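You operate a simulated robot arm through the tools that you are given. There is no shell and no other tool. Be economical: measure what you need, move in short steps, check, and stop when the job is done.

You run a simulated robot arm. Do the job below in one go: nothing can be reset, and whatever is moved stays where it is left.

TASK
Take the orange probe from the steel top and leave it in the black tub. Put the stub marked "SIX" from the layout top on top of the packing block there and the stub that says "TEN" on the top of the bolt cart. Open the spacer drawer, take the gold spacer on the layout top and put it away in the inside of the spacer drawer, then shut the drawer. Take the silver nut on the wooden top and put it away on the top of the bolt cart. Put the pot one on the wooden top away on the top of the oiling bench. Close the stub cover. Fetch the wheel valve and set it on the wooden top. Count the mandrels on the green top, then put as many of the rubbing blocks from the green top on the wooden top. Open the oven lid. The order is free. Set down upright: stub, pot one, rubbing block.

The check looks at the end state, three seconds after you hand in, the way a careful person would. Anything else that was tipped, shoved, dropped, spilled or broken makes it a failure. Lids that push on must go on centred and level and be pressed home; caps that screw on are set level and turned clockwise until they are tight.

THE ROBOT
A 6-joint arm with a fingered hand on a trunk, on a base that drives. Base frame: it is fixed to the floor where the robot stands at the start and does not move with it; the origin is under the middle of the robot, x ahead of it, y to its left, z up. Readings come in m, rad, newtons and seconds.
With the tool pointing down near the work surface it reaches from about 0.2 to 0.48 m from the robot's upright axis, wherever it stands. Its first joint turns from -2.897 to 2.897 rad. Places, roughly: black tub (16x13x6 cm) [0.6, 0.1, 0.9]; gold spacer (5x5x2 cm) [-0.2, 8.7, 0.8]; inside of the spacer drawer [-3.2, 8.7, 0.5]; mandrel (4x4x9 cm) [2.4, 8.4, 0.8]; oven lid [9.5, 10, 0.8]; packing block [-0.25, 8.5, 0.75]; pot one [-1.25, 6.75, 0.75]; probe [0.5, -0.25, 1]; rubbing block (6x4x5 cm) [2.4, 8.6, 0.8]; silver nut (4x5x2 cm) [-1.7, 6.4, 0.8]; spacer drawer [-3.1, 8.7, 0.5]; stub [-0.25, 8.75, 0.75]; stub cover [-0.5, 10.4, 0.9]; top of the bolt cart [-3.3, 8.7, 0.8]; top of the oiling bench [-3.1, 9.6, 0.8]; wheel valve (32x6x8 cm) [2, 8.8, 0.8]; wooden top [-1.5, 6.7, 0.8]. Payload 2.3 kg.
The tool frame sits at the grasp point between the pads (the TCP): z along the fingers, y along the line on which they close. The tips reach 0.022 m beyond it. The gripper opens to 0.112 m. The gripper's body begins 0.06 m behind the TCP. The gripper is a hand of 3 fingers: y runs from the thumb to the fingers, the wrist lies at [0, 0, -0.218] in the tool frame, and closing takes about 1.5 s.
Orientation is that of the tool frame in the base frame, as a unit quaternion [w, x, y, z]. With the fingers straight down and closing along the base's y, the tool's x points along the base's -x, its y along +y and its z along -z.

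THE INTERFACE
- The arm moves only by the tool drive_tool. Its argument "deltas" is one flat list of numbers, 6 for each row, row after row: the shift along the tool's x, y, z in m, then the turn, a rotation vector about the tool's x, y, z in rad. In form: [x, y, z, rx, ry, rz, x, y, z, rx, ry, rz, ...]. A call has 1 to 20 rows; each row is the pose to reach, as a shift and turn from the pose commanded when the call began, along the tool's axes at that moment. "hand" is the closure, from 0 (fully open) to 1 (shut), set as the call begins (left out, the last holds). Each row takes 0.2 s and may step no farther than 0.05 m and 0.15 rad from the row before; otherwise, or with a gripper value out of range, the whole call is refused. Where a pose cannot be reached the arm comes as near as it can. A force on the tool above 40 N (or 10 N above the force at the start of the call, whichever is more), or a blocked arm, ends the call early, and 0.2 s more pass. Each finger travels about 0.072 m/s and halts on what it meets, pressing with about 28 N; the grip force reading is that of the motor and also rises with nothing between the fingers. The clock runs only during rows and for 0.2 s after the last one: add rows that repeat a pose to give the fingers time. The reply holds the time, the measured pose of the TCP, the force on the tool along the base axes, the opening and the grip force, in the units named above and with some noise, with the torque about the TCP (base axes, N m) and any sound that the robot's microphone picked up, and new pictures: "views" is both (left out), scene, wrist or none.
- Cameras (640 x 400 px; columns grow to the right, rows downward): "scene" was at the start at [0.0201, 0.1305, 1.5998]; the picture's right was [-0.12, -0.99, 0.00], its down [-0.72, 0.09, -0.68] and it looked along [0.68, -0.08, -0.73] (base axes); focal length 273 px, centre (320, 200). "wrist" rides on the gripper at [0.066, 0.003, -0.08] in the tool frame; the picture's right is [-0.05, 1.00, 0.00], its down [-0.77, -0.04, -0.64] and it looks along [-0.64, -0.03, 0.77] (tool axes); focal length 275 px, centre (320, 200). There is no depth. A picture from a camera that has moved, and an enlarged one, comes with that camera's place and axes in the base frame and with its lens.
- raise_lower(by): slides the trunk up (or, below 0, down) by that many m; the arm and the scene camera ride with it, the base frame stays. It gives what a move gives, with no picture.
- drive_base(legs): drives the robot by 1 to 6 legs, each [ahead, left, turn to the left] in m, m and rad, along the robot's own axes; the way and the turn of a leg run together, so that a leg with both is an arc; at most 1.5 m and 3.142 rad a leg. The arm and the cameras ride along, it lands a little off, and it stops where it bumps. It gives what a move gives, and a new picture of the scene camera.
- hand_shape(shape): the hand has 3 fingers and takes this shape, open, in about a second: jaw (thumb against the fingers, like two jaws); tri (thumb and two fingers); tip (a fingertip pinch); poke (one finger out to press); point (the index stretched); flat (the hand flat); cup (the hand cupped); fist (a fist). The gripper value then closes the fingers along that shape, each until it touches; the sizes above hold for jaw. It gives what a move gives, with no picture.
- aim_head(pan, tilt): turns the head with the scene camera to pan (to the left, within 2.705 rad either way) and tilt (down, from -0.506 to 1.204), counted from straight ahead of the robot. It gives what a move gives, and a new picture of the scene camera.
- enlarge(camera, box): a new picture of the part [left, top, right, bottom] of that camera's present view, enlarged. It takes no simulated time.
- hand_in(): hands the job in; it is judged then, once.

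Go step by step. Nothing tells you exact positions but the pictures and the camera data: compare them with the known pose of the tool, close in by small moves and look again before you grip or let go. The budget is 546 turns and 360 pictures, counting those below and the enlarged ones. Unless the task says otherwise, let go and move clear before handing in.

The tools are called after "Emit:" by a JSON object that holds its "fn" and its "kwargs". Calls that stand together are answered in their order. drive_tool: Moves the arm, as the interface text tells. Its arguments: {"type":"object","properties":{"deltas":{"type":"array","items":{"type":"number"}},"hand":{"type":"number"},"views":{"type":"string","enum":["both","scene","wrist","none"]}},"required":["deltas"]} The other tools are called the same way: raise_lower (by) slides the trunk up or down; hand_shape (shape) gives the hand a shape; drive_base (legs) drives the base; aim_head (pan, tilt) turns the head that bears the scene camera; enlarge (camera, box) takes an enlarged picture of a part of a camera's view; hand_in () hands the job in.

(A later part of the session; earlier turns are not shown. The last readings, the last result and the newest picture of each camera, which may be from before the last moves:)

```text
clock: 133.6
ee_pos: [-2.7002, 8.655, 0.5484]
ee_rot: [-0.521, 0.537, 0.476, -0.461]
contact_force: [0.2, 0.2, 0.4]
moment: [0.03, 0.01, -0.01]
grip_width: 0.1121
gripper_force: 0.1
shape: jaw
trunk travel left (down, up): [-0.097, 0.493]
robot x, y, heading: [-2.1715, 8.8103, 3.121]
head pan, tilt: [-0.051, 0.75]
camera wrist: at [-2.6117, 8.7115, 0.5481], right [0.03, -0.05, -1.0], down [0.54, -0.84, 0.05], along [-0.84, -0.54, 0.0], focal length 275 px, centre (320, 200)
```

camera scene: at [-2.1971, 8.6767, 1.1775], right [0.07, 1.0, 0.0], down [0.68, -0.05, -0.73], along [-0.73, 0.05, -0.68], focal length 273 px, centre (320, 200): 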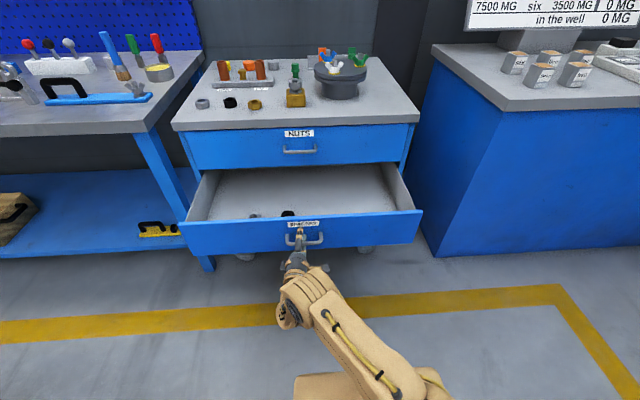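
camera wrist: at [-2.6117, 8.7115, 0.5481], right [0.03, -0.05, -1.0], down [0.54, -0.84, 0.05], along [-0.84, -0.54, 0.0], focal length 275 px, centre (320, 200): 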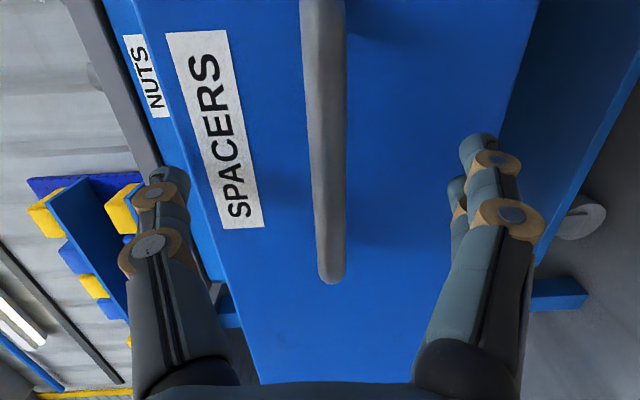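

Emit:
{"fn": "drive_base", "kwargs": {"legs": [[-0.3, 0, 0]]}}

Emit:
{"fn": "raise_lower", "kwargs": {"by": 0.378}}

Emit:
{"fn": "drive_tool", "kwargs": {"deltas": [0, 0.017, -0.017, -0.14, 0, 0, 0, 0.034, -0.034, -0.28, 0, 0, 0, 0.04, -0.05, -0.42, 0, 0, 0, 0.04, -0.07, -0.56, 0, 0, 0, 0.04, -0.09, -0.7, 0, 0, 0, 0.04, -0.11, -0.84, 0, 0, 0, 0.03, -0.13, -0.98, 0, 0, 0, 0.02, -0.15, -1.12, 0, 0, 0, 0.01, -0.17, -1.26, 0, 0, 0, 0, -0.19, -1.4, 0, 0, 0, 0, -0.2, -1.55, 0, 0], "views": "none"}}

```text
clock: 135.6
ee_pos: [-2.3997, 8.6507, 0.5479]
ee_rot: [-0.522, 0.538, 0.476, -0.46]
contact_force: [0.1, 0.2, -0.2]
moment: [0.03, -0.03, 0.01]
grip_width: 0.112
gripper_force: 0.2
shape: jaw
trunk travel left (down, up): [-0.097, 0.493]
robot x, y, heading: [-1.87, 8.8054, 3.12]
head pan, tilt: [-0.051, 0.75]
camera scene: at [-1.8952, 8.6681, 1.1774], right [0.07, 1.0, 0.0], down [0.68, -0.05, -0.73], along [-0.73, 0.06, -0.68], focal length 273 px, centre (320, 200)
```

scene: 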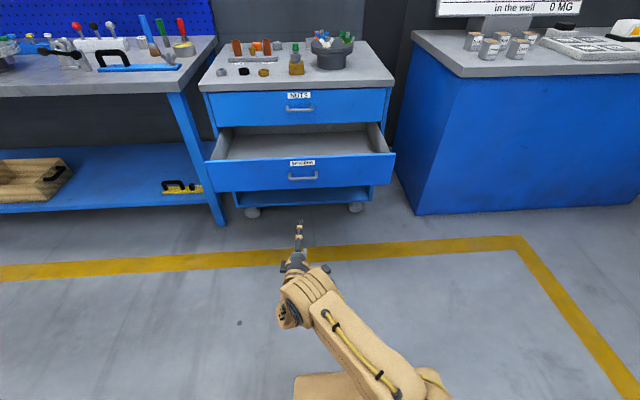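

```text
clock: 139.3
ee_pos: [-2.3995, 8.6497, 0.9255]
ee_rot: [-0.523, 0.538, 0.475, -0.46]
contact_force: [0.5, -0.2, -0.8]
moment: [0.0, -0.02, 0.02]
grip_width: 0.1121
gripper_force: 0.0
shape: jaw
trunk travel left (down, up): [-0.475, 0.115]
robot x, y, heading: [-1.869, 8.803, 3.116]
head pan, tilt: [-0.051, 0.75]
```

```text
clock: 141.7
ee_pos: [-2.1999, 8.625, 0.9331]
ee_rot: [0.004, 0.75, 0.661, 0.005]
contact_force: [0.2, 0.4, -0.4]
moment: [-0.02, -0.02, 0.03]
grip_width: 0.1117
gripper_force: 0.0
shape: jaw
trunk travel left (down, up): [-0.475, 0.115]
robot x, y, heading: [-1.8686, 8.8037, 3.115]
head pan, tilt: [-0.051, 0.75]
```

Now I'll unroll the hand to its normal pose and drive to the layout table at (-0.25, 8.6).

Emit:
{"fn": "drive_tool", "kwargs": {"deltas": [0.017, 0, -0.01, 0, 0, 0.14, 0.034, 0, -0.02, 0, 0, 0.28, 0.05, 0, -0.03, 0, 0, 0.42, 0.068, 0, -0.04, 0, 0, 0.56, 0.085, 0, -0.05, 0, 0, 0.7, 0.1, 0, -0.06, 0, 0, 0.84, 0.12, 0, -0.07, 0, 0, 0.98, 0.135, 0, -0.08, 0, 0, 1.12, 0.15, 0, -0.1, 0, 0, 1.26, 0.17, 0, -0.12, 0, 0, 1.4, 0.17, 0, -0.14, 0, 0, 1.44], "views": "none"}}

Emit:
{"fn": "drive_base", "kwargs": {"legs": [[0, 0, 3.14]]}}

```text
clock: 144.1
ee_pos: [-2.1806, 8.7937, 1.0725]
ee_rot: [0.0, 1.0, 0.002, 0.005]
contact_force: [0.3, -1.1, -0.4]
moment: [0.05, -0.01, 0.02]
grip_width: 0.1123
gripper_force: 0.0
shape: jaw
trunk travel left (down, up): [-0.475, 0.115]
robot x, y, heading: [-1.8678, 8.8018, 3.117]
head pan, tilt: [-0.051, 0.75]
```

```text
clock: 151.9
ee_pos: [-1.5596, 8.8192, 1.0724]
ee_rot: [-0.005, -0.008, 1.0, 0.0]
contact_force: [0.0, 0.0, 0.3]
moment: [0.02, 0.0, 0.02]
grip_width: 0.1115
gripper_force: 0.1
shape: jaw
trunk travel left (down, up): [-0.475, 0.115]
robot x, y, heading: [-1.8723, 8.8068, -0.016]
head pan, tilt: [-0.051, 0.75]
camera scene: at [-1.8443, 8.9403, 1.5554], right [-0.07, -1.0, 0.0], down [-0.68, 0.04, -0.73], along [0.73, -0.05, -0.68], focal length 273 px, centre (320, 200)
```

scene: 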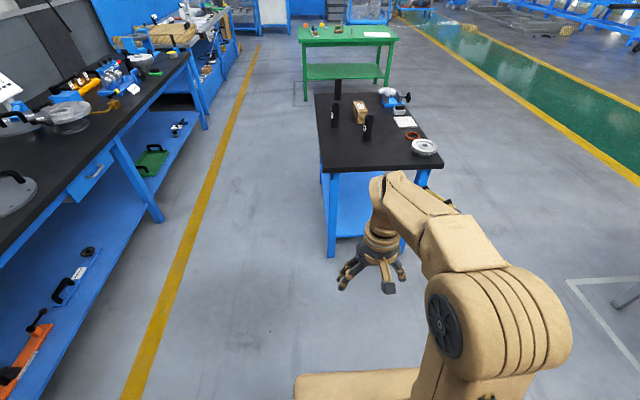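

Emit:
{"fn": "enlarge", "kwargs": {"camera": "scene", "box": [305, 70, 455, 180]}}

```text
3.64 times, centred on (380, 125) of scene
camera zoom: at [-1.8443, 8.9403, 1.5554], right [-0.07, -1.0, 0.0], down [-0.68, 0.04, -0.73], along [0.73, -0.05, -0.68], focal length 992 px, centre (102, 473)
```

zoom: 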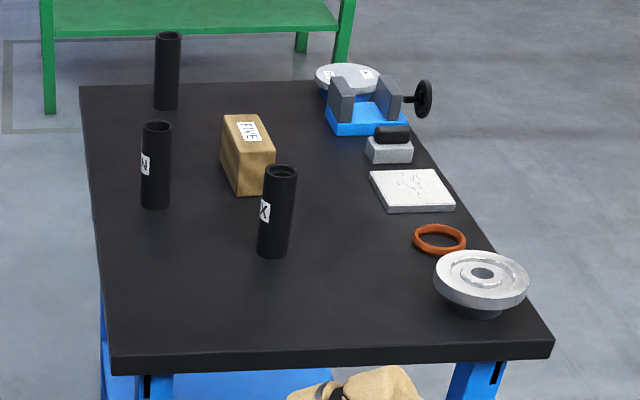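

I see three black stubs; the two labels read "...X" and "...N". The packing block is the brown one, and the gold spacer isn't visible from here. I'll go round to the +y side to look.

Emit:
{"fn": "drive_base", "kwargs": {"legs": [[0, 0.62, 0], [1.45, 0, 0], [0, 0, -1.55]]}}

Emit:
{"fn": "aim_head", "kwargs": {"pan": 0, "tilt": 0.95}}

```text
clock: 165.9
ee_pos: [-0.3824, 9.0952, 1.073]
ee_rot: [-0.004, 0.691, 0.722, 0.004]
contact_force: [-0.1, 0.1, 0.4]
moment: [0.03, 0.02, 0.01]
grip_width: 0.1121
gripper_force: 0.2
shape: jaw
trunk travel left (down, up): [-0.475, 0.115]
robot x, y, heading: [-0.403, 9.4064, -1.559]
head pan, tilt: [-0.051, 0.75]
camera scene: at [-0.2666, 9.3841, 1.5554], right [-1.0, 0.04, 0.0], down [0.03, 0.68, -0.73], along [-0.03, -0.73, -0.68], focal length 273 px, centre (320, 200)
```

scene: 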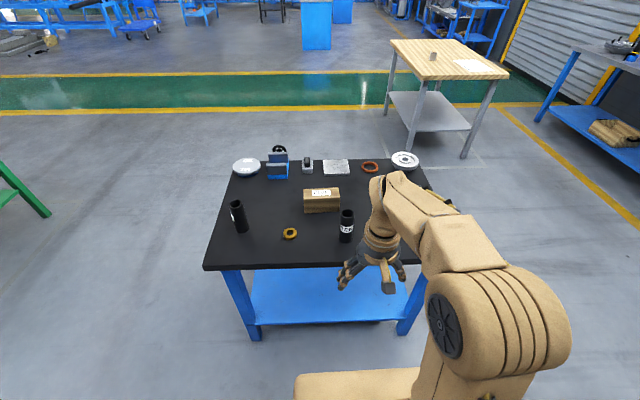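

```text
clock: 166.7
ee_pos: [-0.3826, 9.095, 1.0719]
ee_rot: [-0.004, 0.692, 0.722, 0.003]
contact_force: [0.6, 0.5, 0.3]
moment: [0.0, 0.0, -0.03]
grip_width: 0.1119
gripper_force: 0.0
shape: jaw
trunk travel left (down, up): [-0.475, 0.115]
robot x, y, heading: [-0.4034, 9.4034, -1.558]
head pan, tilt: [0.0, 0.949]
camera scene: at [-0.2625, 9.3942, 1.5399], right [-1.0, -0.01, 0.0], down [-0.01, 0.81, -0.58], along [0.01, -0.58, -0.81], focal length 273 px, centre (320, 200)
```

scene: 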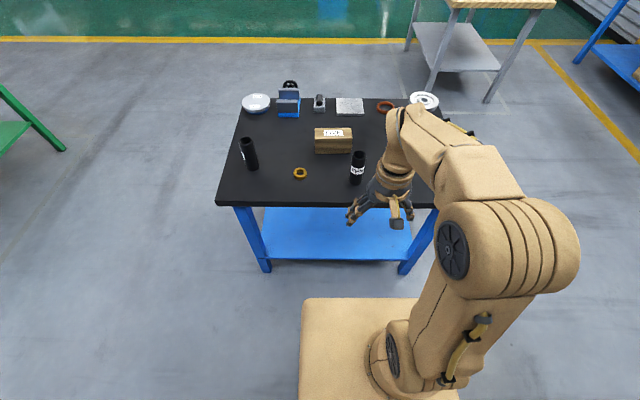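

The gold spacer is visible from this side at about (-0.18, 8.74). I'll move the base so it's straight ahead at 0.4 m.

Emit:
{"fn": "drive_base", "kwargs": {"legs": [[0.25, 0.2, 0]]}}

```text
clock: 168.8
ee_pos: [-0.1821, 8.8492, 1.0726]
ee_rot: [-0.004, 0.692, 0.722, 0.003]
contact_force: [-0.1, -0.1, 0.1]
moment: [0.02, 0.01, 0.0]
grip_width: 0.1119
gripper_force: 0.0
shape: jaw
trunk travel left (down, up): [-0.475, 0.115]
robot x, y, heading: [-0.2043, 9.1556, -1.565]
head pan, tilt: [0.0, 0.949]
camera scene: at [-0.0614, 9.147, 1.5398], right [-1.0, -0.01, 0.0], down [-0.01, 0.81, -0.58], along [0.01, -0.58, -0.81], focal length 273 px, centre (320, 200)
```

scene: 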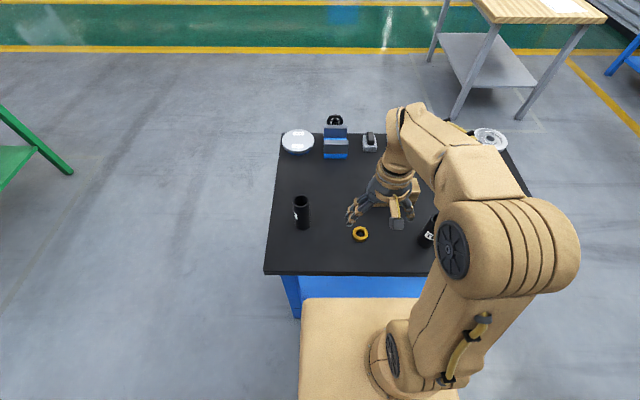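

Emit:
{"fn": "drive_tool", "kwargs": {"deltas": [-0.03, 0, 0.03, 0, 0, 0, -0.06, -0.001, 0.06, 0, 0, 0, -0.09, -0.001, 0.09, 0, 0, 0, -0.116, -0.002, 0.13, 0, 0, 0, -0.116, -0.002, 0.17, 0, 0, 0], "hand": 0.2, "views": "wrist"}}

```text
clock: 170.0
ee_pos: [-0.1816, 8.733, 0.9003]
ee_rot: [-0.004, 0.693, 0.721, 0.004]
contact_force: [0.2, 0.2, 0.6]
moment: [0.01, -0.02, 0.02]
grip_width: 0.09
gripper_force: 0.0
shape: jaw
trunk travel left (down, up): [-0.475, 0.115]
robot x, y, heading: [-0.2022, 9.16, -1.561]
head pan, tilt: [0.0, 0.949]
camera wrist: at [-0.1803, 8.8, 0.9826], right [1.0, -0.01, 0.0], down [0.0, -0.78, 0.63], along [0.0, -0.63, -0.78], focal length 275 px, centre (320, 200)
```

wrist: 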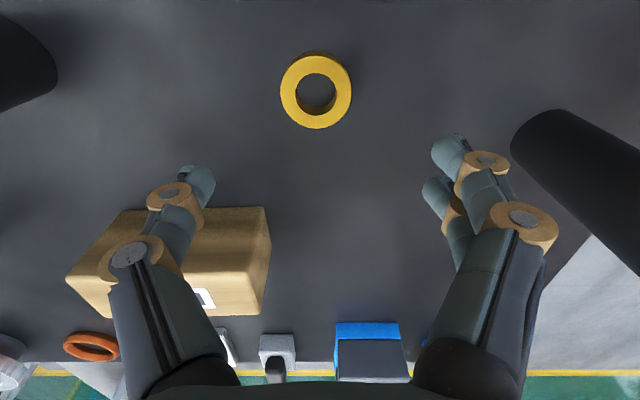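

Emit:
{"fn": "drive_tool", "kwargs": {"deltas": [0.004, -0.001, 0.04, 0, 0, 0, 0.004, -0.001, 0.08, 0, 0, 0], "hand": 0.3, "views": "wrist"}}

```text
clock: 170.6
ee_pos: [-0.1819, 8.7382, 0.8204]
ee_rot: [-0.004, 0.692, 0.721, 0.004]
contact_force: [0.5, -0.1, 0.1]
moment: [0.0, 0.01, 0.01]
grip_width: 0.0786
gripper_force: 0.1
shape: jaw
trunk travel left (down, up): [-0.475, 0.115]
robot x, y, heading: [-0.1996, 9.1627, -1.559]
head pan, tilt: [0.0, 0.949]
camera wrist: at [-0.1812, 8.8047, 0.9024], right [1.0, 0.0, 0.0], down [0.0, -0.78, 0.63], along [0.0, -0.63, -0.78], focal length 275 px, centre (320, 200)
```

wrist: 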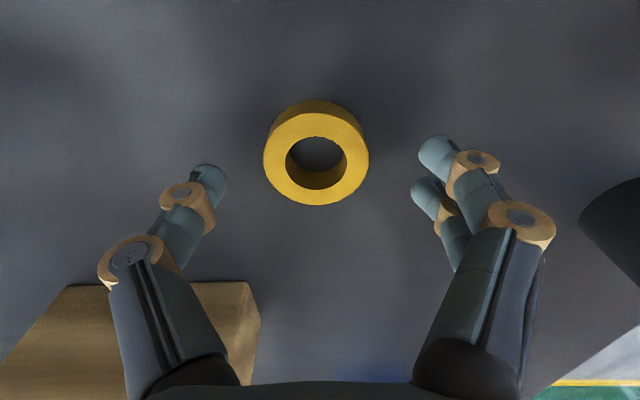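

Well aligned. I'll descend to touch, back off slightly and close.

Emit:
{"fn": "drive_tool", "kwargs": {"deltas": [0, -0.001, 0.012, 0, 0, 0, 0, -0.001, 0.018, 0, 0, 0, 0, -0.001, 0.022, 0, 0, 0], "views": "none"}}

```text
clock: 171.4
ee_pos: [-0.1831, 8.7391, 0.8007]
ee_rot: [-0.002, 0.693, 0.721, 0.002]
contact_force: [-2.3, -2.7, 22.1]
moment: [-0.04, -0.74, -0.18]
grip_width: 0.0774
gripper_force: 0.0
shape: jaw
trunk travel left (down, up): [-0.475, 0.115]
robot x, y, heading: [-0.2054, 9.1606, -1.564]
head pan, tilt: [0.0, 0.949]
```

Emit:
{"fn": "drive_tool", "kwargs": {"deltas": [0, 0, -0.003, 0, 0, 0, 0, 0, -0.003, 0, 0, 0, 0, 0, -0.003, 0, 0, 0, 0, 0, -0.003, 0, 0, 0, 0, 0, -0.003, 0, 0, 0, 0, 0, -0.003, 0, 0, 0], "hand": 1, "views": "none"}}

Emit:
{"fn": "drive_tool", "kwargs": {"deltas": [0, 0, -0.04, 0, 0, 0, 0, 0, -0.09, 0, 0, 0, 0, 0, -0.14, 0, 0, 0, 0.04, 0, -0.17, 0, 0, 0, 0.08, 0, -0.2, 0, 0, 0, 0.1, 0, -0.24, 0, 0, 0], "views": "both"}}

```text
clock: 172.8
ee_pos: [-0.1831, 8.7402, 0.8018]
ee_rot: [-0.004, 0.692, 0.722, 0.003]
contact_force: [-0.1, 1.1, -0.8]
moment: [0.0, -0.01, -0.02]
grip_width: 0.0406
gripper_force: 28.0
shape: jaw
trunk travel left (down, up): [-0.475, 0.115]
robot x, y, heading: [-0.2045, 9.1607, -1.556]
head pan, tilt: [0.0, 0.949]
```

```text
clock: 174.2
ee_pos: [-0.1845, 8.8394, 1.0441]
ee_rot: [-0.004, 0.692, 0.722, 0.003]
contact_force: [0.8, 0.4, -1.5]
moment: [0.02, 0.01, 0.0]
grip_width: 0.0403
gripper_force: 27.9
shape: jaw
trunk travel left (down, up): [-0.475, 0.115]
robot x, y, heading: [-0.2042, 9.1585, -1.564]
head pan, tilt: [0.0, 0.949]
camera scene: at [-0.0619, 9.1484, 1.5398], right [-1.0, -0.01, 0.0], down [-0.01, 0.81, -0.58], along [0.01, -0.58, -0.81], focal length 273 px, centre (320, 200)
camera wrist: at [-0.1857, 8.9046, 1.1258], right [1.0, 0.0, 0.0], down [0.0, -0.78, 0.63], along [0.0, -0.63, -0.78], focal length 275 px, centre (320, 200)
```

scene: 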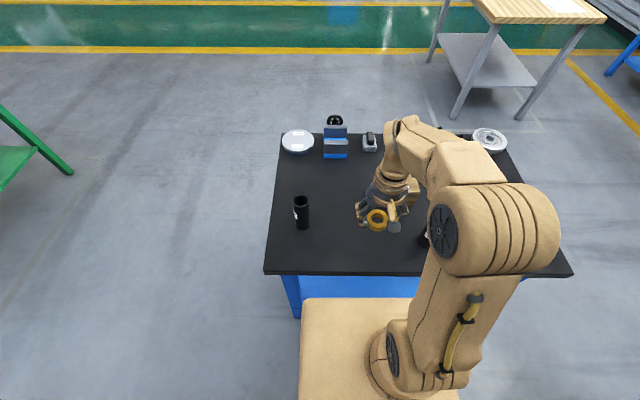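
wrist: 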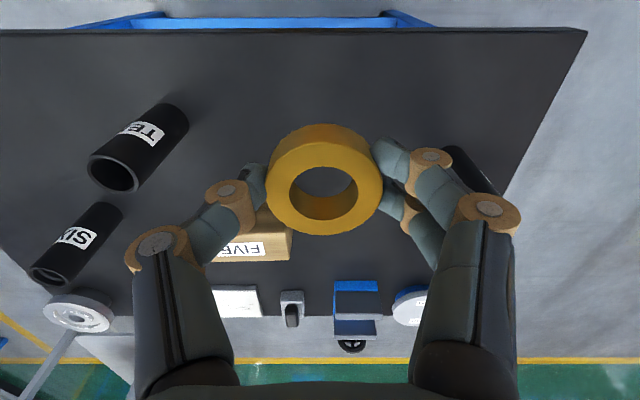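

The gold spacer is held, and the labels TEN (-0.39, 8.71) and SIX (-0.55, 8.6) are now readable. I'll carry the spacer to the open drawer.

Emit:
{"fn": "drive_base", "kwargs": {"legs": [[-0.25, 0, 0], [0, 0, -1.575], [1.4, 0, 0], [0.45, 0.75, 0]]}}

Emit:
{"fn": "aim_head", "kwargs": {"pan": 0, "tilt": 0.85}}

```text
clock: 190.7
ee_pos: [-2.3877, 8.6229, 1.0438]
ee_rot: [-0.001, 1.0, 0.018, 0.005]
contact_force: [0.3, 0.1, -1.5]
moment: [-0.01, -0.03, -0.02]
grip_width: 0.0404
gripper_force: 28.0
shape: jaw
trunk travel left (down, up): [-0.475, 0.115]
robot x, y, heading: [-2.0692, 8.6392, -3.14]
head pan, tilt: [0.0, 0.949]
camera scene: at [-2.0771, 8.4968, 1.5398], right [0.0, 1.0, 0.0], down [0.81, 0.0, -0.58], along [-0.58, 0.0, -0.81], focal length 273 px, centre (320, 200)
```

scene: 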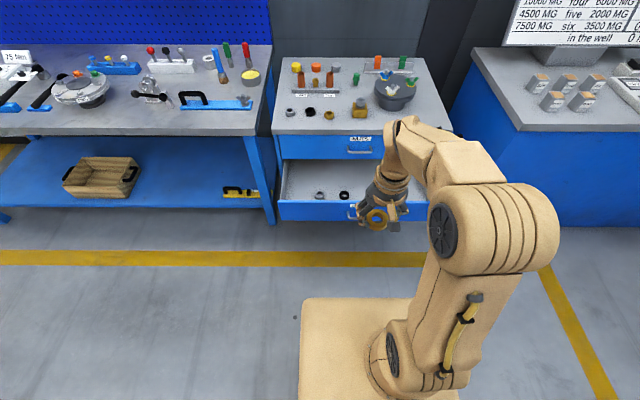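

```text
clock: 191.4
ee_pos: [-2.387, 8.6222, 1.0435]
ee_rot: [0.0, 1.0, 0.018, 0.005]
contact_force: [-0.1, 0.6, -0.5]
moment: [0.01, 0.0, -0.01]
grip_width: 0.0404
gripper_force: 28.1
shape: jaw
trunk travel left (down, up): [-0.475, 0.115]
robot x, y, heading: [-2.0678, 8.6387, -3.141]
head pan, tilt: [0.0, 0.85]
camera scene: at [-2.0823, 8.4971, 1.5473], right [0.0, 1.0, 0.0], down [0.75, 0.0, -0.66], along [-0.66, 0.0, -0.75], focal length 273 px, centre (320, 200)
```

scene: 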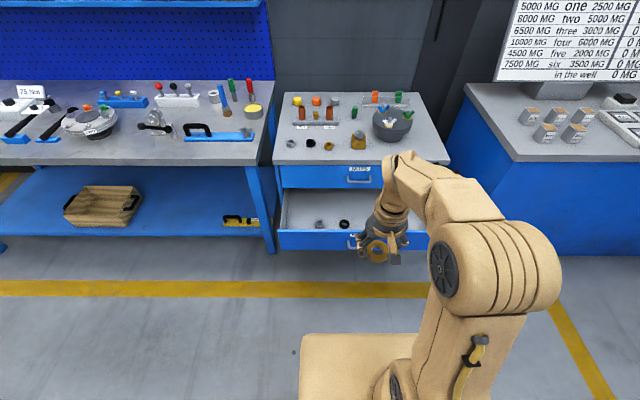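

Two spacers lie in the drawer at y ≈ 8.50 and 8.61, x ≈ -2.86, so I'll put the gold one at y ≈ 8.73 in the same row. Approaching and lowering the trunk.

Emit:
{"fn": "drive_base", "kwargs": {"legs": [[0.36, -0.1, 0]]}}

Emit:
{"fn": "raise_lower", "kwargs": {"by": -0.28}}

Emit:
{"fn": "aim_head", "kwargs": {"pan": 0, "tilt": 1.1}}

```text
clock: 193.8
ee_pos: [-2.7443, 8.7188, 1.0433]
ee_rot: [0.0, 1.0, 0.021, 0.005]
contact_force: [0.1, -0.3, -1.7]
moment: [0.0, 0.02, -0.01]
grip_width: 0.0403
gripper_force: 27.7
shape: jaw
trunk travel left (down, up): [-0.475, 0.115]
robot x, y, heading: [-2.4245, 8.7351, -3.134]
head pan, tilt: [0.0, 0.85]
camera scene: at [-2.4394, 8.5944, 1.5474], right [-0.01, 1.0, 0.0], down [0.75, 0.01, -0.66], along [-0.66, -0.01, -0.75], focal length 273 px, centre (320, 200)
```

scene: 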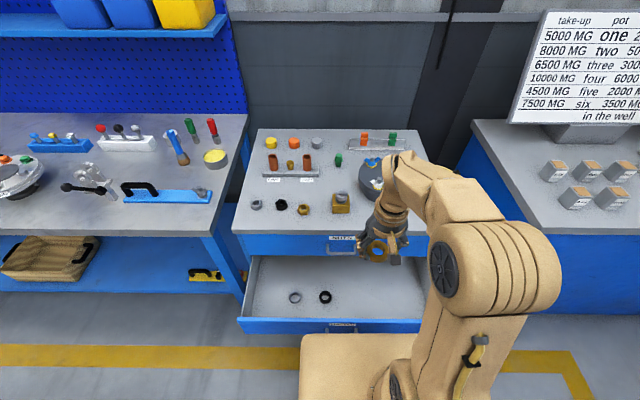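

```text
clock: 196.6
ee_pos: [-2.7438, 8.7172, 0.7634]
ee_rot: [0.001, 1.0, 0.02, 0.005]
contact_force: [-0.1, 0.8, -0.8]
moment: [0.02, -0.01, 0.04]
grip_width: 0.0402
gripper_force: 28.0
shape: jaw
trunk travel left (down, up): [-0.195, 0.395]
robot x, y, heading: [-2.4174, 8.7351, -3.129]
head pan, tilt: [0.0, 0.85]
```

```text
clock: 197.4
ee_pos: [-2.7438, 8.7166, 0.7626]
ee_rot: [-0.001, 1.0, 0.02, 0.005]
contact_force: [0.4, 0.1, -2.0]
moment: [-0.02, -0.03, 0.03]
grip_width: 0.0404
gripper_force: 28.0
shape: jaw
trunk travel left (down, up): [-0.195, 0.395]
robot x, y, heading: [-2.4209, 8.7339, -3.135]
head pan, tilt: [0.0, 1.1]
camera scene: at [-2.4237, 8.5944, 1.2497], right [-0.01, 1.0, 0.0], down [0.89, 0.01, -0.45], along [-0.45, 0.0, -0.89], focal length 273 px, centre (320, 200)
```

scene: 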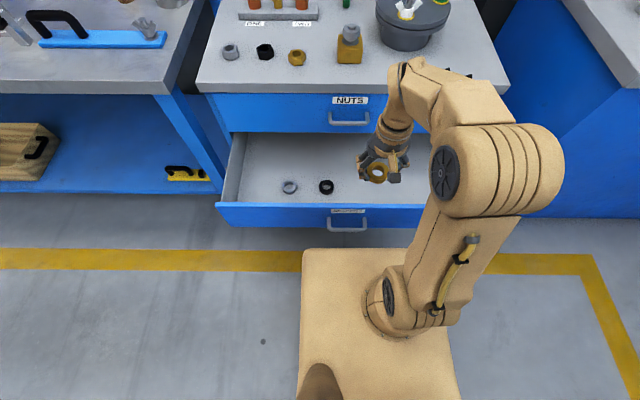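

Emit:
{"fn": "drive_tool", "kwargs": {"deltas": [-0.035, -0.005, 0.01, 0, 0, 0, -0.07, -0.01, 0.03, 0, 0, 0, -0.1, -0.016, 0.06, 0, 0, 0, -0.1, -0.016, 0.1, 0, 0, 0, -0.1, -0.016, 0.14, 0, 0, 0, -0.1, -0.016, 0.18, 0, 0, 0]}}

```text
clock: 198.8
ee_pos: [-2.8436, 8.7305, 0.5818]
ee_rot: [0.0, 1.0, 0.021, 0.005]
contact_force: [0.1, 0.3, -1.5]
moment: [0.01, -0.01, 0.01]
grip_width: 0.0404
gripper_force: 28.0
shape: jaw
trunk travel left (down, up): [-0.195, 0.395]
robot x, y, heading: [-2.4236, 8.7361, -3.127]
head pan, tilt: [0.0, 1.1]
camera scene: at [-2.4238, 8.5944, 1.2497], right [-0.01, 1.0, 0.0], down [0.89, 0.01, -0.45], along [-0.45, 0.0, -0.89], focal length 273 px, centre (320, 200)
camera wrist: at [-2.7775, 8.7297, 0.6637], right [-0.01, -1.0, 0.0], down [-0.78, 0.0, 0.63], along [-0.63, 0.0, -0.78], focal length 275 px, centre (320, 200)
```

scene: 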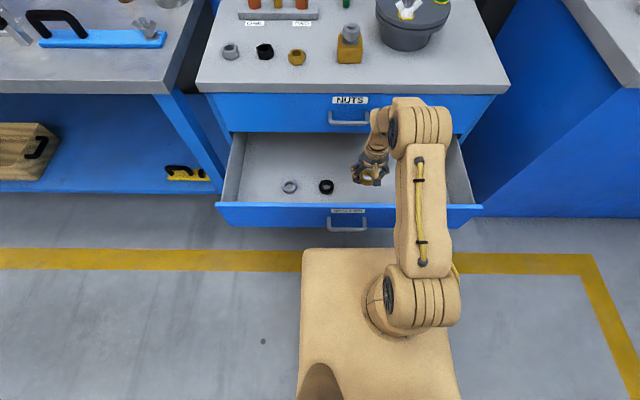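
wrist: 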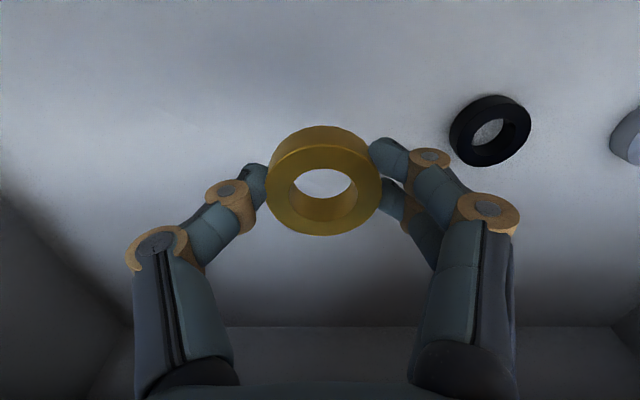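

Inside the drawer opening with clearance. I'll lower gently until contact.

Emit:
{"fn": "drive_tool", "kwargs": {"deltas": [0, 0, 0.03, 0, 0, 0, 0, 0, 0.06, 0, 0, 0, 0, 0, 0.072, 0, 0, 0, 0, 0, 0.08, 0, 0, 0, 0, 0, 0.086, 0, 0, 0, 0, 0, 0.092, 0, 0, 0, 0, 0, 0.098, 0, 0, 0, 0, 0, 0.104, 0, 0, 0, 0, 0, 0.11, 0, 0, 0], "views": "wrist"}}

```text
clock: 200.2
ee_pos: [-2.8449, 8.7298, 0.4959]
ee_rot: [-0.001, 1.0, 0.021, -0.003]
contact_force: [-1.7, -0.7, 32.6]
moment: [-0.16, -0.02, -0.01]
grip_width: 0.0412
gripper_force: 28.1
shape: jaw
trunk travel left (down, up): [-0.195, 0.395]
robot x, y, heading: [-2.422, 8.7336, -3.131]
head pan, tilt: [0.0, 1.1]
stopped in row 7: the force on the tool passed its limit (the readings are from after the stop); the commanded pose is now the measured one
camera wrist: at [-2.7789, 8.7296, 0.576], right [-0.01, -1.0, 0.0], down [-0.77, 0.0, 0.64], along [-0.64, 0.0, -0.77], focal length 275 px, centre (320, 200)
```

wrist: 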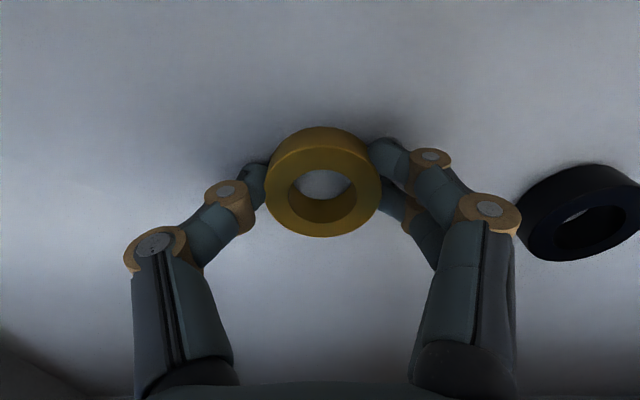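

Emit:
{"fn": "drive_tool", "kwargs": {"deltas": [0, 0, 0, 0, 0, 0, 0, 0, 0, 0, 0, 0, 0, 0, 0, 0, 0, 0], "hand": 0.45, "views": "none"}}

Emit:
{"fn": "drive_tool", "kwargs": {"deltas": [0, 0, -0.03, 0, 0, 0, 0, 0, -0.07, 0, 0, 0, 0, 0, -0.11, 0, 0, 0, 0, 0, -0.15, 0, 0, 0, 0, 0, -0.19, 0, 0, 0, 0.03, 0, -0.22, 0, 0, 0, 0.06, 0, -0.25, 0, 0, 0, 0.1, 0, -0.27, 0, 0, 0], "views": "scene"}}

```text
clock: 201.0
ee_pos: [-2.8432, 8.7291, 0.4948]
ee_rot: [0.0, 1.0, 0.02, 0.0]
contact_force: [-1.2, 2.0, 41.8]
moment: [0.04, -0.01, 0.0]
grip_width: 0.0464
gripper_force: 0.1
shape: jaw
trunk travel left (down, up): [-0.195, 0.395]
robot x, y, heading: [-2.4247, 8.7379, -3.135]
head pan, tilt: [0.0, 1.1]
```

```text
clock: 202.8
ee_pos: [-2.7451, 8.7329, 0.7643]
ee_rot: [-0.002, 1.0, 0.02, 0.002]
contact_force: [-0.4, 1.3, 0.0]
moment: [-0.02, 0.01, -0.02]
grip_width: 0.061
gripper_force: 0.0
shape: jaw
trunk travel left (down, up): [-0.195, 0.395]
robot x, y, heading: [-2.4284, 8.734, -3.129]
head pan, tilt: [0.0, 1.1]
camera scene: at [-2.4232, 8.5944, 1.2496], right [-0.01, 1.0, 0.0], down [0.89, 0.01, -0.45], along [-0.45, 0.0, -0.89], focal length 273 px, centre (320, 200)
```

scene: 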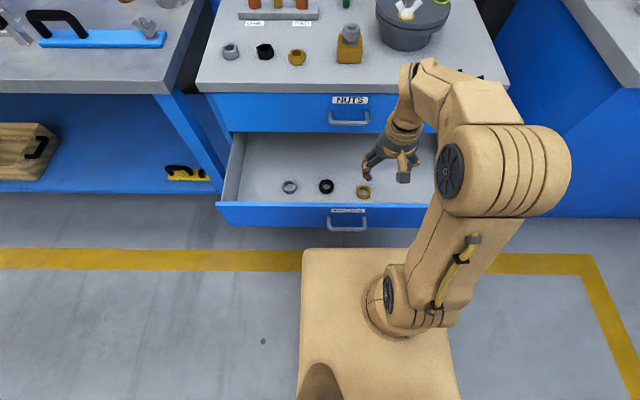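

The gold spacer lies in the row with the others. Now I'll back up, close the fingers, tilt the hand forward and push the drawer shut at its handle.

Emit:
{"fn": "drive_base", "kwargs": {"legs": [[-0.3, 0, 0]]}}

Emit:
{"fn": "drive_tool", "kwargs": {"deltas": [0, 0.01, 0.025, 0, -0.15, 0, 0, 0.02, 0.05, 0, -0.3, 0, 0, 0.03, 0.075, 0, -0.45, 0, 0, 0.04, 0.1, 0, -0.6, 0, -0.01, 0.05, 0.125, 0, -0.75, 0, -0.02, 0.06, 0.15, 0, -0.9, 0, -0.03, 0.07, 0.175, 0, -1.05, 0, -0.04, 0.07, 0.2, 0, -1.2, 0], "hand": 1}}

```text
clock: 204.9
ee_pos: [-2.4453, 8.7359, 0.7643]
ee_rot: [-0.001, 1.0, 0.022, 0.002]
contact_force: [-0.4, -0.7, 0.0]
moment: [-0.02, 0.0, 0.0]
grip_width: 0.0608
gripper_force: 0.0
shape: jaw
trunk travel left (down, up): [-0.195, 0.395]
robot x, y, heading: [-2.1272, 8.738, -3.127]
head pan, tilt: [0.0, 1.1]
camera scene: at [-2.1228, 8.5979, 1.2496], right [-0.01, 1.0, 0.0], down [0.89, 0.01, -0.45], along [-0.45, -0.01, -0.89], focal length 273 px, centre (320, 200)
```

scene: 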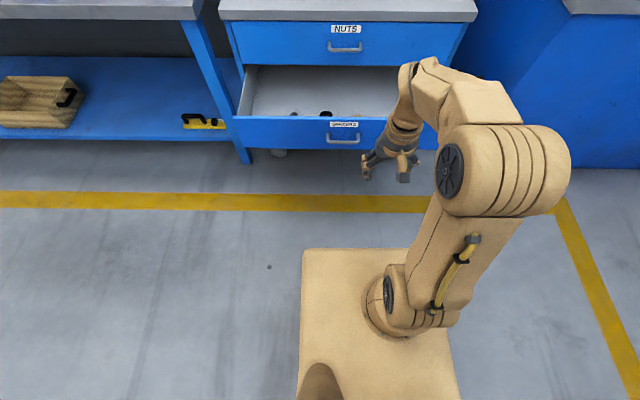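

```text
clock: 206.9
ee_pos: [-2.4846, 8.5336, 0.6422]
ee_rot: [0.092, 0.836, 0.004, -0.541]
contact_force: [0.1, 0.0, 0.4]
moment: [0.0, -0.02, 0.03]
grip_width: 0.0
gripper_force: 27.8
shape: jaw
out of reach, approached as far as the arm can: row 3, 4, 5, 6, 7, 8
trunk travel left (down, up): [-0.195, 0.395]
robot x, y, heading: [-2.1216, 8.7384, -3.125]
head pan, tilt: [0.0, 1.1]
stopped in row 8: the arm was blocked; the commanded pose is now the measured one
camera scene: at [-2.1238, 8.5996, 1.2499], right [-0.01, 1.0, 0.0], down [0.89, 0.01, -0.45], along [-0.45, -0.01, -0.89], focal length 273 px, centre (320, 200)
camera wrist: at [-2.3838, 8.5379, 0.6154], right [0.09, -0.98, 0.19], down [0.25, 0.21, 0.95], along [-0.96, -0.03, 0.26], focal length 275 px, centre (320, 200)
```

scene: 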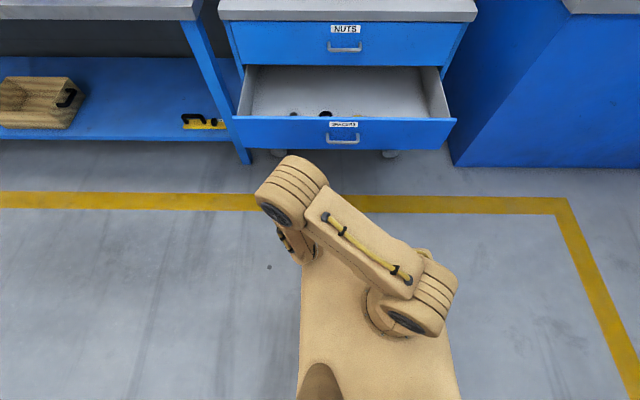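
wrist: 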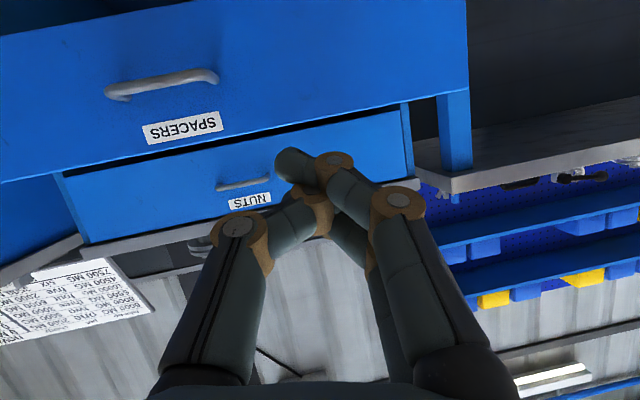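

The hand points at the cart though the arm is tightly folded; good enough for pushing. I'll align it with the drawer's middle just above the handle bar, then drive forward.

Emit:
{"fn": "drive_base", "kwargs": {"legs": [[0.1, -0.13, 0]]}}

Emit:
{"fn": "raise_lower", "kwargs": {"by": -0.05}}

Emit:
{"fn": "drive_base", "kwargs": {"legs": [[0.09, 0, 0]]}}

```text
clock: 208.3
ee_pos: [-2.5884, 8.661, 0.644]
ee_rot: [0.094, 0.834, 0.002, -0.544]
contact_force: [-0.4, -0.4, -0.8]
moment: [0.02, 0.0, -0.01]
grip_width: 0.0
gripper_force: 28.2
shape: jaw
trunk travel left (down, up): [-0.195, 0.395]
robot x, y, heading: [-2.2238, 8.8667, -3.128]
head pan, tilt: [0.0, 1.1]
camera scene: at [-2.2256, 8.727, 1.2497], right [-0.01, 1.0, 0.0], down [0.89, 0.01, -0.45], along [-0.45, -0.01, -0.89], focal length 273 px, centre (320, 200)
```

scene: 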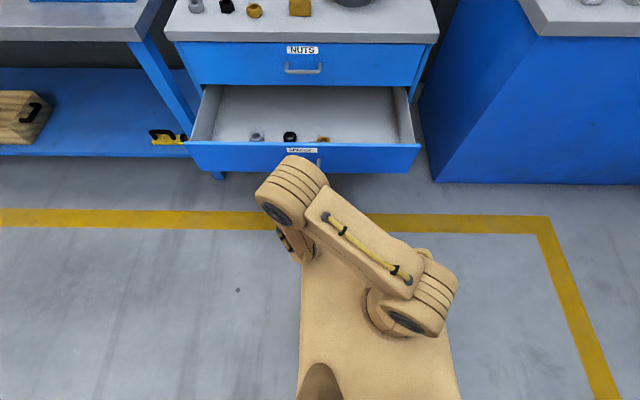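

```text
clock: 209.2
ee_pos: [-2.587, 8.66, 0.5954]
ee_rot: [0.096, 0.833, 0.001, -0.545]
contact_force: [-0.7, -0.7, -0.3]
moment: [-0.01, -0.04, 0.0]
grip_width: 0.0002
gripper_force: 27.6
shape: jaw
trunk travel left (down, up): [-0.145, 0.445]
robot x, y, heading: [-2.2245, 8.8673, -3.129]
head pan, tilt: [0.0, 1.1]
```

```text
clock: 210.3
ee_pos: [-2.6781, 8.6582, 0.5961]
ee_rot: [0.097, 0.832, 0.001, -0.546]
contact_force: [-0.6, -0.8, 0.1]
moment: [-0.03, 0.0, -0.02]
grip_width: 0.0001
gripper_force: 28.5
shape: jaw
trunk travel left (down, up): [-0.145, 0.445]
robot x, y, heading: [-2.3143, 8.8647, -3.126]
head pan, tilt: [0.0, 1.1]
camera scene: at [-2.3154, 8.7255, 1.1996], right [-0.01, 1.0, 0.0], down [0.89, 0.01, -0.45], along [-0.45, -0.01, -0.89], focal length 273 px, centre (320, 200)
```

scene: 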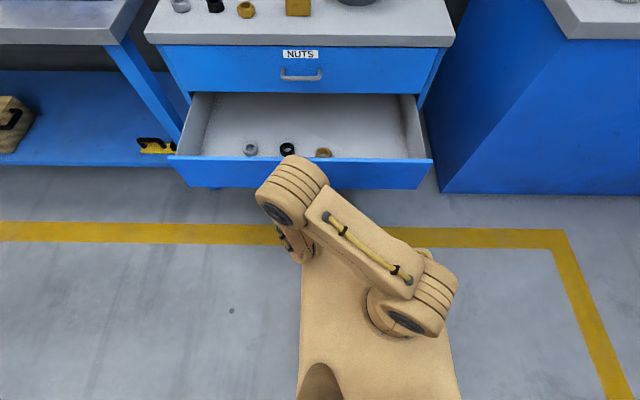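

Emit:
{"fn": "drive_base", "kwargs": {"legs": [[0.2, 0, 0]]}}

```text
clock: 211.9
ee_pos: [-2.8789, 8.6547, 0.5971]
ee_rot: [0.098, 0.832, 0.0, -0.546]
contact_force: [-0.4, -0.5, 0.3]
moment: [0.01, 0.01, 0.01]
grip_width: 0.0
gripper_force: 27.9
shape: jaw
trunk travel left (down, up): [-0.145, 0.445]
robot x, y, heading: [-2.5155, 8.8595, -3.126]
head pan, tilt: [0.0, 1.1]
camera scene: at [-2.5153, 8.7225, 1.1996], right [-0.02, 1.0, 0.0], down [0.89, 0.01, -0.45], along [-0.45, -0.01, -0.89], focal length 273 px, centre (320, 200)
```

scene: 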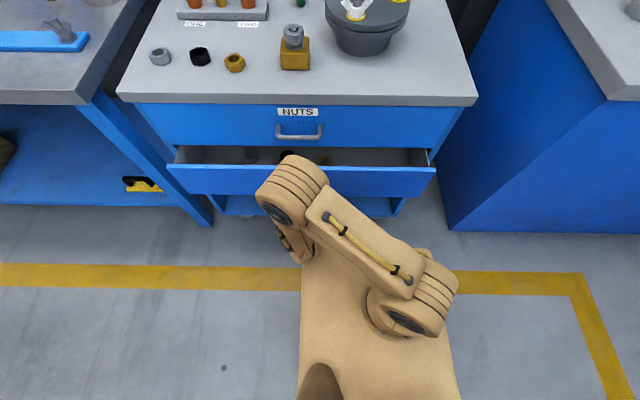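

The drawer is closing. A bit more.

Emit:
{"fn": "drive_base", "kwargs": {"legs": [[0.08, 0, 0]]}}

Emit:
{"fn": "drive_base", "kwargs": {"legs": [[0.025, 0, 0]]}}

```text
clock: 213.1
ee_pos: [-2.9545, 8.6501, 0.5975]
ee_rot: [0.099, 0.833, 0.004, -0.545]
contact_force: [17.0, 0.8, -2.0]
moment: [-0.05, 0.07, -0.43]
grip_width: 0.0
gripper_force: 27.7
shape: jaw
trunk travel left (down, up): [-0.145, 0.445]
robot x, y, heading: [-2.5924, 8.8634, -3.122]
head pan, tilt: [0.0, 1.1]
stopped in leg 1: the force on the tool passed its limit (the readings are from after the stop); the commanded pose is now the measured one
camera scene: at [-2.5923, 8.7212, 1.1997], right [-0.02, 1.0, 0.0], down [0.89, 0.02, -0.46], along [-0.46, -0.01, -0.89], focal length 273 px, centre (320, 200)
```

scene: 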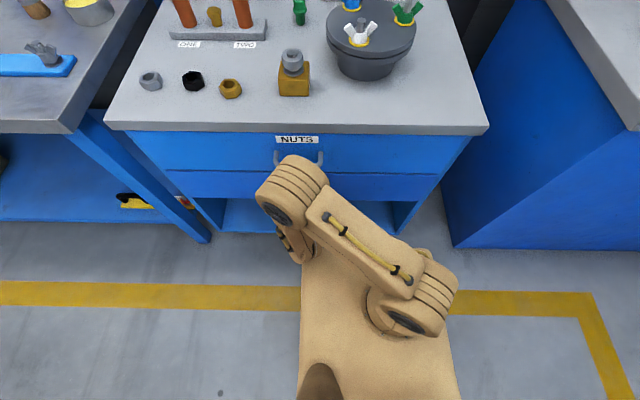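

```text
clock: 213.9
ee_pos: [-2.9559, 8.6494, 0.5962]
ee_rot: [0.102, 0.834, 0.01, -0.542]
contact_force: [20.6, 2.2, 6.4]
moment: [0.18, 0.12, -0.46]
grip_width: 0.0
gripper_force: 28.2
shape: jaw
trunk travel left (down, up): [-0.145, 0.445]
robot x, y, heading: [-2.5966, 8.8622, -3.122]
head pan, tilt: [0.0, 1.1]
stopped in leg 1: the force on the tool passed its limit (the readings are from after the stop); the commanded pose is now the measured one
camera scene: at [-2.5948, 8.7216, 1.1998], right [-0.02, 1.0, 0.0], down [0.89, 0.02, -0.46], along [-0.46, -0.01, -0.89], focal length 273 px, centre (320, 200)
```

scene: 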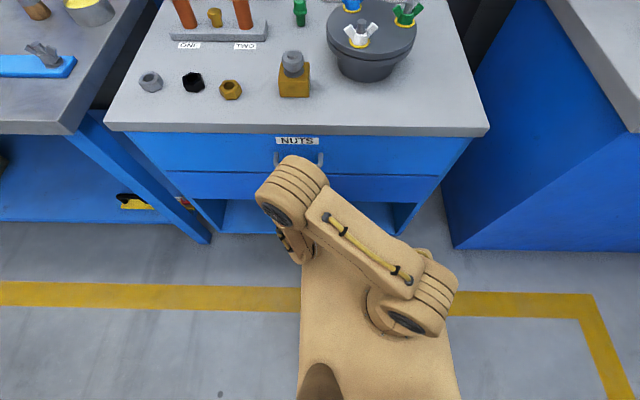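

The drawer is shut. I'll back away, raise the trunk and restore the hand to its normal pose, then check.

Emit:
{"fn": "drive_base", "kwargs": {"legs": [[-0.45, 0, 0]]}}

Emit:
{"fn": "raise_lower", "kwargs": {"by": 0.33}}

Emit:
{"fn": "drive_tool", "kwargs": {"deltas": [-0.016, -0.02, -0.018, 0.027, 0.144, 0, -0.033, -0.041, -0.037, 0.053, 0.289, 0, -0.049, -0.062, -0.055, 0.08, 0.433, 0, -0.066, -0.082, -0.073, 0.106, 0.578, 0.005, -0.082, -0.103, -0.092, 0.133, 0.722, 0.007, -0.099, -0.124, -0.11, 0.16, 0.866, 0.008, -0.115, -0.144, -0.129, 0.185, 1.01, 0.01, -0.1315, -0.165, -0.147, 0.212, 1.155, 0.011], "hand": 0, "views": "scene"}}

```text
clock: 216.6
ee_pos: [-2.5075, 8.658, 0.5946]
ee_rot: [0.102, 0.835, 0.009, -0.541]
contact_force: [0.6, -0.8, 0.6]
moment: [0.0, -0.01, -0.02]
grip_width: 0.0001
gripper_force: 28.0
shape: jaw
trunk travel left (down, up): [-0.145, 0.445]
robot x, y, heading: [-2.1502, 8.8698, -3.123]
head pan, tilt: [0.0, 1.1]
camera scene: at [-2.1465, 8.7296, 1.1996], right [-0.02, 1.0, 0.0], down [0.89, 0.02, -0.45], along [-0.45, -0.01, -0.89], focal length 273 px, centre (320, 200)
```

scene: 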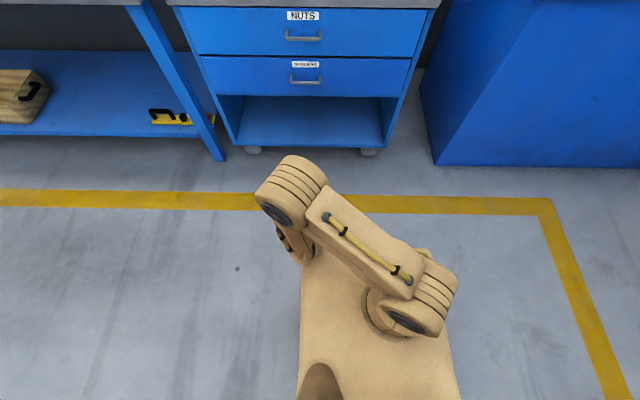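

```text
clock: 219.8
ee_pos: [-2.5073, 8.6572, 0.9242]
ee_rot: [0.102, 0.835, 0.009, -0.541]
contact_force: [0.0, -0.1, 0.0]
moment: [0.06, 0.0, -0.02]
grip_width: 0.0
gripper_force: 28.1
shape: jaw
trunk travel left (down, up): [-0.475, 0.115]
robot x, y, heading: [-2.1474, 8.8754, -3.119]
head pan, tilt: [0.0, 1.1]
```

```text
clock: 221.6
ee_pos: [-2.4506, 8.8571, 1.0753]
ee_rot: [0.0, 1.0, 0.005, 0.004]
contact_force: [0.3, 0.8, -0.4]
moment: [-0.02, -0.02, -0.01]
grip_width: 0.112
gripper_force: 0.1
shape: jaw
out of reach, approached as far as the arm can: row 2, 3, 4, 5, 6
trunk travel left (down, up): [-0.475, 0.115]
robot x, y, heading: [-2.1496, 8.8703, -3.122]
head pan, tilt: [0.0, 1.1]
camera scene: at [-2.147, 8.73, 1.5297], right [-0.02, 1.0, 0.0], down [0.89, 0.02, -0.45], along [-0.45, -0.01, -0.89], focal length 273 px, centre (320, 200)
```

scene: 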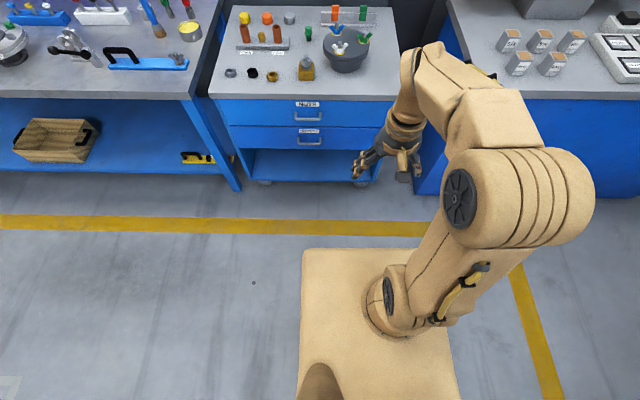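

The drawer is flush and the cart's things are undisturbed. Next is stub TEN: I'll drive back to the +y side of the layout table.

Emit:
{"fn": "drive_base", "kwargs": {"legs": [[0, 0, 1.56], [-0.52, 0, 0], [0, 1.5, 0], [0, 0.24, 0]]}}

Emit:
{"fn": "aim_head", "kwargs": {"pan": 0, "tilt": 0.9}}

```text
clock: 236.9
ee_pos: [-0.3987, 9.119, 1.0769]
ee_rot: [-0.004, 0.704, 0.71, 0.002]
contact_force: [0.1, -0.6, 0.2]
moment: [0.0, 0.01, -0.01]
grip_width: 0.1117
gripper_force: 0.1
shape: jaw
trunk travel left (down, up): [-0.475, 0.115]
robot x, y, heading: [-0.4149, 9.4208, -1.562]
head pan, tilt: [0.0, 1.1]
camera scene: at [-0.2706, 9.4201, 1.5296], right [-1.0, -0.02, 0.0], down [-0.02, 0.89, -0.45], along [0.01, -0.45, -0.89], focal length 273 px, centre (320, 200)
```

scene: 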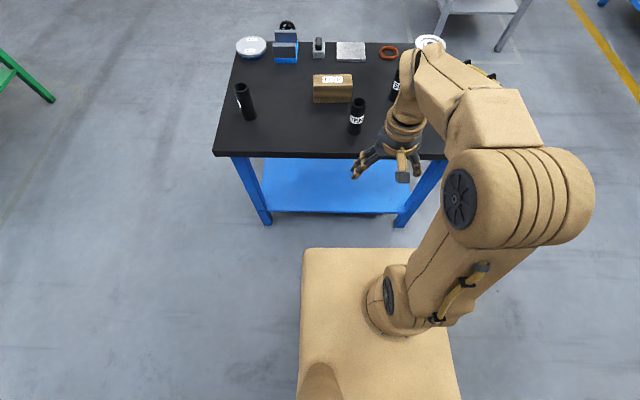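

```text
clock: 237.6
ee_pos: [-0.3987, 9.1191, 1.0756]
ee_rot: [-0.004, 0.705, 0.71, 0.002]
contact_force: [0.1, -0.4, 0.0]
moment: [0.01, 0.01, -0.02]
grip_width: 0.112
gripper_force: 0.2
shape: jaw
trunk travel left (down, up): [-0.475, 0.115]
robot x, y, heading: [-0.4116, 9.4201, -1.553]
head pan, tilt: [0.0, 0.901]
camera scene: at [-0.2715, 9.4078, 1.5435], right [-1.0, -0.02, 0.0], down [-0.01, 0.78, -0.62], along [0.01, -0.62, -0.78], focal length 273 px, centre (320, 200)
```

scene: 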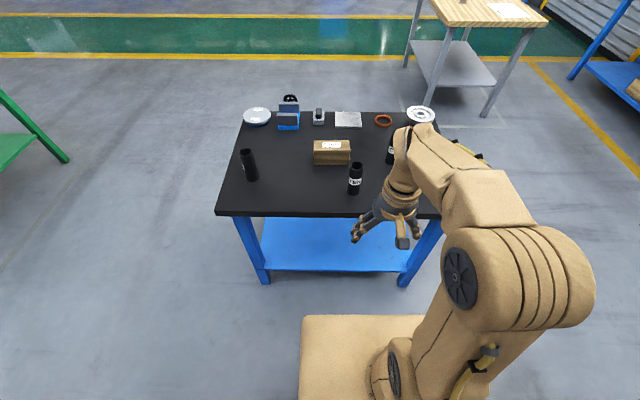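

TEN stands at about (-0.385, 8.755). I'll drive in 0.25 m and position the hand above it for a wrist look.

Emit:
{"fn": "drive_base", "kwargs": {"legs": [[0.25, 0, 0]]}}

Emit:
{"fn": "drive_tool", "kwargs": {"deltas": [-0.03, 0.003, -0.01, 0, 0, 0, -0.06, 0.006, -0.01, 0, 0, 0, -0.09, 0.01, 0, 0, 0, 0], "hand": 0.2, "views": "wrist"}}

```text
clock: 239.4
ee_pos: [-0.3966, 8.8702, 1.0751]
ee_rot: [-0.003, 0.705, 0.709, 0.003]
contact_force: [0.4, 0.5, 0.1]
moment: [0.01, 0.0, -0.01]
grip_width: 0.1121
gripper_force: 0.0
shape: jaw
trunk travel left (down, up): [-0.475, 0.115]
robot x, y, heading: [-0.4124, 9.1698, -1.556]
head pan, tilt: [0.0, 0.901]
camera scene: at [-0.2673, 9.1578, 1.5435], right [-1.0, -0.02, 0.0], down [-0.01, 0.78, -0.62], along [0.01, -0.62, -0.78], focal length 273 px, centre (320, 200)
```

scene: 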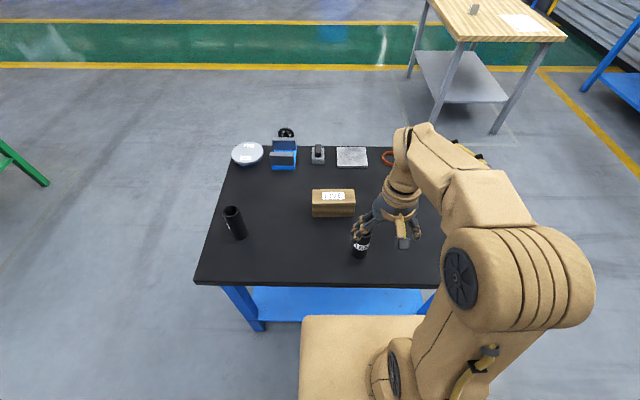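

```text
clock: 240.2
ee_pos: [-0.3856, 8.778, 1.0741]
ee_rot: [-0.004, 0.705, 0.709, 0.002]
contact_force: [0.0, -0.3, 0.5]
moment: [0.0, 0.01, -0.02]
grip_width: 0.0897
gripper_force: 0.1
shape: jaw
trunk travel left (down, up): [-0.475, 0.115]
robot x, y, heading: [-0.4094, 9.1718, -1.554]
head pan, tilt: [0.0, 0.901]
camera wrist: at [-0.383, 8.8445, 1.1559], right [1.0, -0.04, 0.0], down [-0.03, -0.78, 0.63], along [-0.03, -0.63, -0.78], focal length 275 px, centre (320, 200)
```

wrist: 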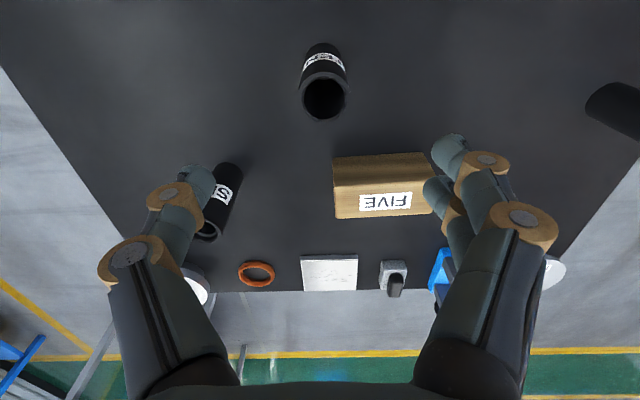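

TEN is at about (-0.383, 8.760), top near z 0.90. I'll descend to just above it and check alignment.

Emit:
{"fn": "drive_tool", "kwargs": {"deltas": [-0.018, 0.002, 0.03, 0, 0, 0, -0.018, 0.002, 0.07, 0, 0, 0, -0.018, 0.002, 0.11, 0, 0, 0, -0.018, 0.002, 0.14, 0, 0, 0], "views": "wrist"}}

```text
clock: 241.2
ee_pos: [-0.3839, 8.7639, 0.9332]
ee_rot: [-0.004, 0.705, 0.709, 0.002]
contact_force: [0.2, 0.6, -0.1]
moment: [0.01, 0.0, 0.02]
grip_width: 0.0897
gripper_force: 0.1
shape: jaw
trunk travel left (down, up): [-0.475, 0.115]
robot x, y, heading: [-0.4098, 9.1721, -1.553]
head pan, tilt: [0.0, 0.901]
camera wrist: at [-0.3816, 8.8296, 1.0153], right [1.0, -0.04, 0.0], down [-0.03, -0.78, 0.63], along [-0.03, -0.63, -0.78], focal length 275 px, centre (320, 200)
```

wrist: 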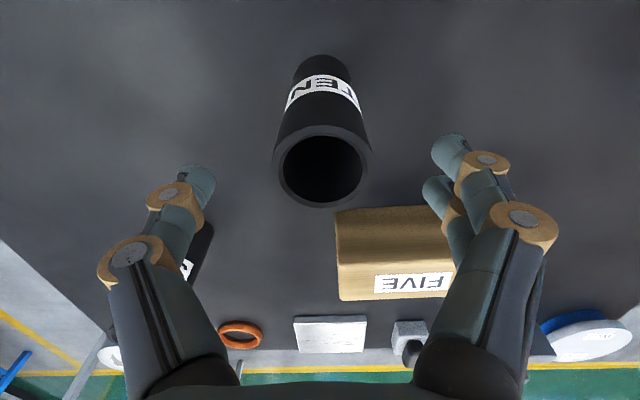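

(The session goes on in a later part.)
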